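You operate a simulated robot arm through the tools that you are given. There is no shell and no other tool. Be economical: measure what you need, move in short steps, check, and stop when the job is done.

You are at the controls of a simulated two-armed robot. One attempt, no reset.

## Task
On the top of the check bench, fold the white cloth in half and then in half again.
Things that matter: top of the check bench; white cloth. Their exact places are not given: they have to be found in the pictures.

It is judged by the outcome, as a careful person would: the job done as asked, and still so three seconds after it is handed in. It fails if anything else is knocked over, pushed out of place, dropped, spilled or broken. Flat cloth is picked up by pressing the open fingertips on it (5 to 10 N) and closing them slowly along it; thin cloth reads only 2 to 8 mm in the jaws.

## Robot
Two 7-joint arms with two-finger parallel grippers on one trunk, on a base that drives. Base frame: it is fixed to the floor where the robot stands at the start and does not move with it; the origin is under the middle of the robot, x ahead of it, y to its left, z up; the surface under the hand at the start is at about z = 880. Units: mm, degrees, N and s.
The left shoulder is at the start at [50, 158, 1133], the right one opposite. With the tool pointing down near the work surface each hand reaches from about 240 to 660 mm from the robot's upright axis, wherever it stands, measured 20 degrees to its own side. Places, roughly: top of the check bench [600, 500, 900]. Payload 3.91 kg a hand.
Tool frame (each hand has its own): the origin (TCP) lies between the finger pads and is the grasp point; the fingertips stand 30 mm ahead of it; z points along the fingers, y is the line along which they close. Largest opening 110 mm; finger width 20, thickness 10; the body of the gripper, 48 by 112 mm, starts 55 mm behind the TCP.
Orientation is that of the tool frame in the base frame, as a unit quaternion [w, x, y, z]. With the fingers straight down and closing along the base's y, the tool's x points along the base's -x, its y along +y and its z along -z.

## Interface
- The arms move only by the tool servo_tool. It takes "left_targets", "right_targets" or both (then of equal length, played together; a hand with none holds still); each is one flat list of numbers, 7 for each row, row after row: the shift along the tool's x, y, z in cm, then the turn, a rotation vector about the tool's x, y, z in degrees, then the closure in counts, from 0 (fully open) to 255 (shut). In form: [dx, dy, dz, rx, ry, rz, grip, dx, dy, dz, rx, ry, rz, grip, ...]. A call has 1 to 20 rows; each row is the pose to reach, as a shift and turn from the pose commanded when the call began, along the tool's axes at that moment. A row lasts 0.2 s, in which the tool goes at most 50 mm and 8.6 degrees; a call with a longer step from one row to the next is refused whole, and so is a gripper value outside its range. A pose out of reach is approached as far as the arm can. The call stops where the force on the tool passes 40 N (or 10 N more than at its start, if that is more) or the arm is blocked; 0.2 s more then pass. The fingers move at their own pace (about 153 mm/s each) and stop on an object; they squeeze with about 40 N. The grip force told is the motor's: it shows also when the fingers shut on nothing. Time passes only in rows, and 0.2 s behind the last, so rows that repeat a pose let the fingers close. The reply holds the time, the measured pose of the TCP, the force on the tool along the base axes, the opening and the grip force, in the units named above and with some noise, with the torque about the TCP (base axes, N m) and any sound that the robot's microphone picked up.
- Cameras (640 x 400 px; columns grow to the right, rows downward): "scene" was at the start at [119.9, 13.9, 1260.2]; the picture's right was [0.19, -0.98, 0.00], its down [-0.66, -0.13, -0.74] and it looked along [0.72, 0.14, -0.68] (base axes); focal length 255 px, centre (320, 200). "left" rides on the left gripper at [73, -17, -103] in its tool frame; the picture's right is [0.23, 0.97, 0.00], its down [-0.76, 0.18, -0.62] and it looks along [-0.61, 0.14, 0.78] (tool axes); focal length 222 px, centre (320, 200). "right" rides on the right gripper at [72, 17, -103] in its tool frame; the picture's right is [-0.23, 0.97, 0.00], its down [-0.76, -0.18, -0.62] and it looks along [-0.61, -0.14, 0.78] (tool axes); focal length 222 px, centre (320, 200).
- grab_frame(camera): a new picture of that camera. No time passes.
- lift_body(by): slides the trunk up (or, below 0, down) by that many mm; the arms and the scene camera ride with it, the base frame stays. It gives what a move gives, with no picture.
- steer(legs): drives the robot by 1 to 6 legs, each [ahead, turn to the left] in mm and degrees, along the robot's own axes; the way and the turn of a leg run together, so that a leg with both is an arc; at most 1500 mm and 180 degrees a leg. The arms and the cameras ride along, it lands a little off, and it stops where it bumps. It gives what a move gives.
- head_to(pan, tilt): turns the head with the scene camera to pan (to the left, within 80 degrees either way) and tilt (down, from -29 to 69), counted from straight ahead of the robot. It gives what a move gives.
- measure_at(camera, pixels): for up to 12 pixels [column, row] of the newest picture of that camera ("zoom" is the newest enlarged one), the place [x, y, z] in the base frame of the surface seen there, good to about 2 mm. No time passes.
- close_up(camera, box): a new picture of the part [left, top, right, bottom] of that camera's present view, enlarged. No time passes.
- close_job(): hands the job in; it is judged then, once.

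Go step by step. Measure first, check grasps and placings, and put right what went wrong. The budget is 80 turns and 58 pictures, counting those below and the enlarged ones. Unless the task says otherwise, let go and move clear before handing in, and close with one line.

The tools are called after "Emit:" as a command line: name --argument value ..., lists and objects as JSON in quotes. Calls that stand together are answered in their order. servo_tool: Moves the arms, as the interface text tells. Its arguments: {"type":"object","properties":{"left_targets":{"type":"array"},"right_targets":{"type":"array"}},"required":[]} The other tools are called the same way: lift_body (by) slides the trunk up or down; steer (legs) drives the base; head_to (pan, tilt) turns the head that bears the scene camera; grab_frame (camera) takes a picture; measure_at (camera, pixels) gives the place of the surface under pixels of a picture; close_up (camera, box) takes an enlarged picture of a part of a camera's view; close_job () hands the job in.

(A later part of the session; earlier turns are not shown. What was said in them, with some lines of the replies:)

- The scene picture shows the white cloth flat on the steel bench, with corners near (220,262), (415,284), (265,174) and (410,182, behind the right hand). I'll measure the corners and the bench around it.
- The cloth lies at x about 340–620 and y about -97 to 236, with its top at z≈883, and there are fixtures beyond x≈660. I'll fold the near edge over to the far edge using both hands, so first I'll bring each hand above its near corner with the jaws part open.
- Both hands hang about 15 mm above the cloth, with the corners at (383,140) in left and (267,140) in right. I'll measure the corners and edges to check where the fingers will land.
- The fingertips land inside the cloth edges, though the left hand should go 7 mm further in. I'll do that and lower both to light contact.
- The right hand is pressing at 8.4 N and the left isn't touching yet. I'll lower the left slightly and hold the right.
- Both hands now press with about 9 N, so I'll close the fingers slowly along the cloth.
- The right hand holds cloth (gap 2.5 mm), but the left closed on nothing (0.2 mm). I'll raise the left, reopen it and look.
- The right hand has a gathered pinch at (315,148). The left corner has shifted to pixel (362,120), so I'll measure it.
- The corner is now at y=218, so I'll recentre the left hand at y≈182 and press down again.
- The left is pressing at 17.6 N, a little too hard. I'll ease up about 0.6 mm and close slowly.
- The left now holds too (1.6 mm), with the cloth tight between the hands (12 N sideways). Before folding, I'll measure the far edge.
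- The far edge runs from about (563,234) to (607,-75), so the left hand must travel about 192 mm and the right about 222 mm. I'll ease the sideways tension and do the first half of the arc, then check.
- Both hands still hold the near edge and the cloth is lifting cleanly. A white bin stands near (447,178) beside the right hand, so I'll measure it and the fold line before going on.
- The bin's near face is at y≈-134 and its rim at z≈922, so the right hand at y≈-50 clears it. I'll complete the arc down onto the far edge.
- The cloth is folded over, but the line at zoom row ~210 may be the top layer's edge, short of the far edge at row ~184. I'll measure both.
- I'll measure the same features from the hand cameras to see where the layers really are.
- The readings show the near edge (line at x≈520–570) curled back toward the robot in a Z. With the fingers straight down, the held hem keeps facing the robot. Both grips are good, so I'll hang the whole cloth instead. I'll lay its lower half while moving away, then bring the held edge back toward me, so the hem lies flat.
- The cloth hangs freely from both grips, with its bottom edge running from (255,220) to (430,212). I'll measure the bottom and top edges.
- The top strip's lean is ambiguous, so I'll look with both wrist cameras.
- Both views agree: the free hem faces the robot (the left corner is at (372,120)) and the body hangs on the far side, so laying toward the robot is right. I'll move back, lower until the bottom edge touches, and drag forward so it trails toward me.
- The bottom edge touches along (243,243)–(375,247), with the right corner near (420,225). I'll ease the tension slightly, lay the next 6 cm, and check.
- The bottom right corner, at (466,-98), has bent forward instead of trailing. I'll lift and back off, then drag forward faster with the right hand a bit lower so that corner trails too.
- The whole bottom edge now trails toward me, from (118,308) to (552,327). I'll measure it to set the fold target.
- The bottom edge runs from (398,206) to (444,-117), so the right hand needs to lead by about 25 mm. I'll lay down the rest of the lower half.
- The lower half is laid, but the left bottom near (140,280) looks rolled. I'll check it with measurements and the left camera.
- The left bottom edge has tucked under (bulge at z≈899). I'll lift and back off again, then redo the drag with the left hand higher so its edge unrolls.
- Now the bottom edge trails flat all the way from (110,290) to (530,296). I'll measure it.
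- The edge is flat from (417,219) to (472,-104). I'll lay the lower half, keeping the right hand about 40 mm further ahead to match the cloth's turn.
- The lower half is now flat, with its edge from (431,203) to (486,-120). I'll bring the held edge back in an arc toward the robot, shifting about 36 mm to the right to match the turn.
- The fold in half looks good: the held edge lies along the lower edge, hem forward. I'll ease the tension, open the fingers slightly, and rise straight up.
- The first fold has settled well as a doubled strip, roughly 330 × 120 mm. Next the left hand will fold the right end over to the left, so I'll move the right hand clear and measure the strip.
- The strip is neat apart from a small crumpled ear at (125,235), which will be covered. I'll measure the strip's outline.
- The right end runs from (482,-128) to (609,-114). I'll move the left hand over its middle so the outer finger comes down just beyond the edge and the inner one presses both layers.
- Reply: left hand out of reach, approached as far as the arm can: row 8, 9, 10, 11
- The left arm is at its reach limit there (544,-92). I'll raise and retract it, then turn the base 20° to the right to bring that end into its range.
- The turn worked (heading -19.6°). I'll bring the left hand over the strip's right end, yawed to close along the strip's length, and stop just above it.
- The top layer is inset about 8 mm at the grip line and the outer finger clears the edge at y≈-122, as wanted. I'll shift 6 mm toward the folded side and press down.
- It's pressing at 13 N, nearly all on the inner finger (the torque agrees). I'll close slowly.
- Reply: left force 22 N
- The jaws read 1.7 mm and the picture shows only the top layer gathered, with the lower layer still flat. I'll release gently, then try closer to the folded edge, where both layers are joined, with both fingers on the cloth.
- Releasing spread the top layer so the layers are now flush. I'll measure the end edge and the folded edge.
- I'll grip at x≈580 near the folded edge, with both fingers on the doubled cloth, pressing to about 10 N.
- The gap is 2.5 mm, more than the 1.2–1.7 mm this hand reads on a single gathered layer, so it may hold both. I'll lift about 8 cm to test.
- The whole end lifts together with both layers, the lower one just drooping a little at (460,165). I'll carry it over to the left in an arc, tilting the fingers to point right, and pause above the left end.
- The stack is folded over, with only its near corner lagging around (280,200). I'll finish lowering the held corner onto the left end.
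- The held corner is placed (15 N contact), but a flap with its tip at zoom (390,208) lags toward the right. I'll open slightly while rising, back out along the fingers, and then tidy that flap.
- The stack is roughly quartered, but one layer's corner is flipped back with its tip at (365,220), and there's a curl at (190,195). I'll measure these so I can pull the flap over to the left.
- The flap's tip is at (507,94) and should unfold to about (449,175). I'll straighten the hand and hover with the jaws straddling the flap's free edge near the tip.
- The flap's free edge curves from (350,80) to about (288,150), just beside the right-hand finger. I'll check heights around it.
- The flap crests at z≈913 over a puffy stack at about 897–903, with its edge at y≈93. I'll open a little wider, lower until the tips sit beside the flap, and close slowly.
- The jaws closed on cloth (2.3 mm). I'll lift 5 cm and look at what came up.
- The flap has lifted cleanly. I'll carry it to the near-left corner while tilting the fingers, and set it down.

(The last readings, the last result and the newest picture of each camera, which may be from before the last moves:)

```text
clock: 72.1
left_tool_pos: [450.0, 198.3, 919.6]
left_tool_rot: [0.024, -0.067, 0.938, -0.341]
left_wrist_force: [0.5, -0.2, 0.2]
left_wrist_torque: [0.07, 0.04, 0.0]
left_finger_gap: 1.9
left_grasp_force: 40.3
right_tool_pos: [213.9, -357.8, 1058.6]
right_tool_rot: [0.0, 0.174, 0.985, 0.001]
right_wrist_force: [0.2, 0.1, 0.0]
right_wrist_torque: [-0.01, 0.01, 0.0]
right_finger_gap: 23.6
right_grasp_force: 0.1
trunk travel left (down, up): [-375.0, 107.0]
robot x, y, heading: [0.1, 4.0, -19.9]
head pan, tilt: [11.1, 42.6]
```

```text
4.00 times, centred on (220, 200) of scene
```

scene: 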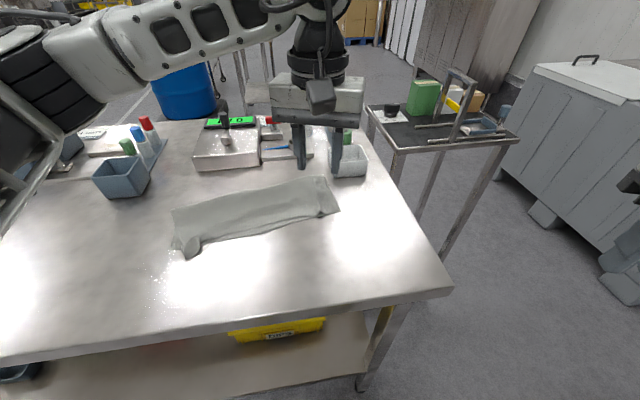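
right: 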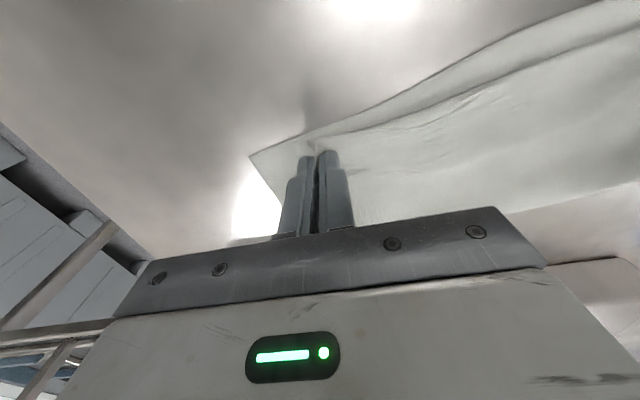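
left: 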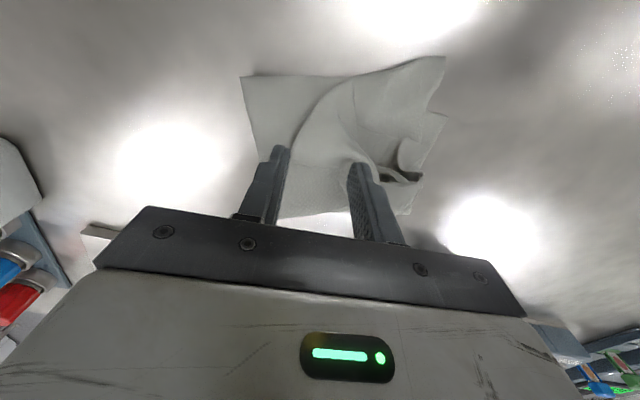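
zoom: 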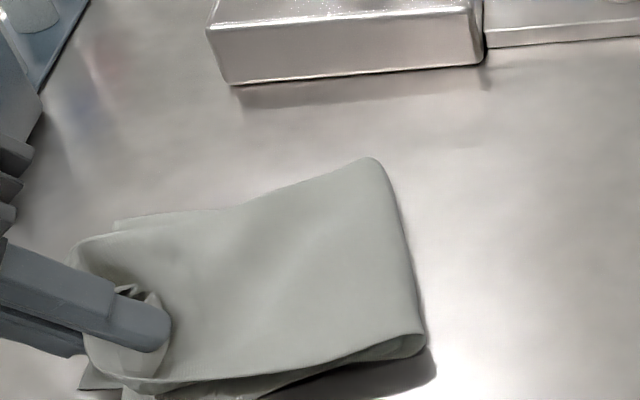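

That is now a neat quarter fold. I'll open slightly and back out along the fingers.

Emit:
servo_tool --left_targets '[0, 0, 0, 0, 0, 0, 245, 0, -0.2, -0.2, 0, 0, 0, 232, 0, -0.4, -0.5, 0, 0, 0, 222, 0, -0.4, -0.6, 0, 0, 0, 215, 0, -0.4, -2, 0, 0, 0, 215, 0, -0.4, -5, 0, 0, 0, 215, 0, -3, -8, 0, 0, 0, 215, 0, -6, -11, 0, 0, 0, 215, 0, -7, -14, 0, 0, 0, 215]'

Emit:
close_up --camera "scene" --box '[140, 150, 300, 250]'

```text
clock: 74.1
left_tool_pos: [448.2, 237.0, 1072.4]
left_tool_rot: [0.025, -0.067, 0.937, -0.342]
left_wrist_force: [0.5, -0.2, -0.5]
left_wrist_torque: [0.02, 0.03, 0.0]
left_finger_gap: 17.3
left_grasp_force: 0.0
right_tool_pos: [212.6, -357.8, 1058.4]
right_tool_rot: [0.001, 0.173, 0.985, 0.001]
right_wrist_force: [0.5, -0.2, 0.0]
right_wrist_torque: [0.02, -0.01, -0.01]
right_finger_gap: 23.7
right_grasp_force: 0.0
trunk travel left (down, up): [-375.0, 107.0]
robot x, y, heading: [-1.6, -0.5, -20.3]
head pan, tilt: [11.1, 42.6]
```

```text
4.00 times, centred on (220, 200) of scene
```

zoom: 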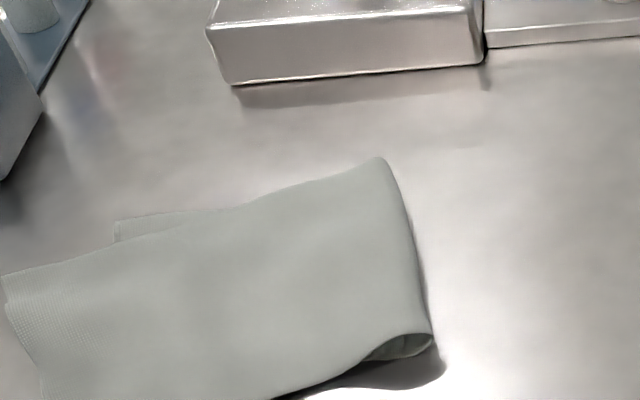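

The top sprang out flat and now overhangs the lower layers on the left. I'll take a wider picture and measure it.

Emit:
close_up --camera "scene" --box '[100, 150, 280, 262]'

```text
3.56 times, centred on (190, 206) of scene
```

zoom: 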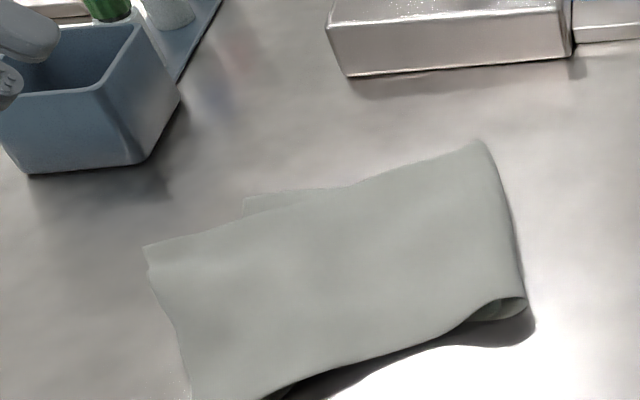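

Emit:
measure_at --camera "zoom" --pixels '[[146, 248], [190, 392], [246, 200], [478, 144], [524, 310], [340, 192], [270, 395], [350, 300], [490, 230], [460, 325], [250, 300]]'

Emit:
grab_frame --camera "scene"

```text
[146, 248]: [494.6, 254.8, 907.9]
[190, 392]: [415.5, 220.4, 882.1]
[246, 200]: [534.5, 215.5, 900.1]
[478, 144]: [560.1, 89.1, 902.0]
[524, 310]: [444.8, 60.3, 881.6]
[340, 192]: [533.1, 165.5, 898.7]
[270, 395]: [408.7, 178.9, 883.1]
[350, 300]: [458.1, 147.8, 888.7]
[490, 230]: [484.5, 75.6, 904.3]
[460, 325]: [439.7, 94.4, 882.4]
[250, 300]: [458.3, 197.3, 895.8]
```

```text
4 pictures are left
```

scene: 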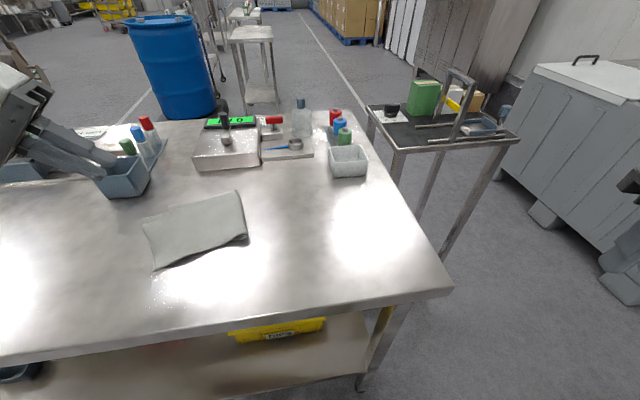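

The cloth is folded in half and in half again on the bench. It lies flat with a footprint of about 197 cm², close to a quarter of the original area, and the top half overhangs by 2–4 cm at one end. Nothing else has moved and both hands are clear, so I'm handing in.

Emit:
close_job

```text
The job is handed in.
```

The white cloth is folded in half and in half again on the check bench, but the ends don't line up exactly: the top half overhangs the lower by about 2–4 cm on the left.
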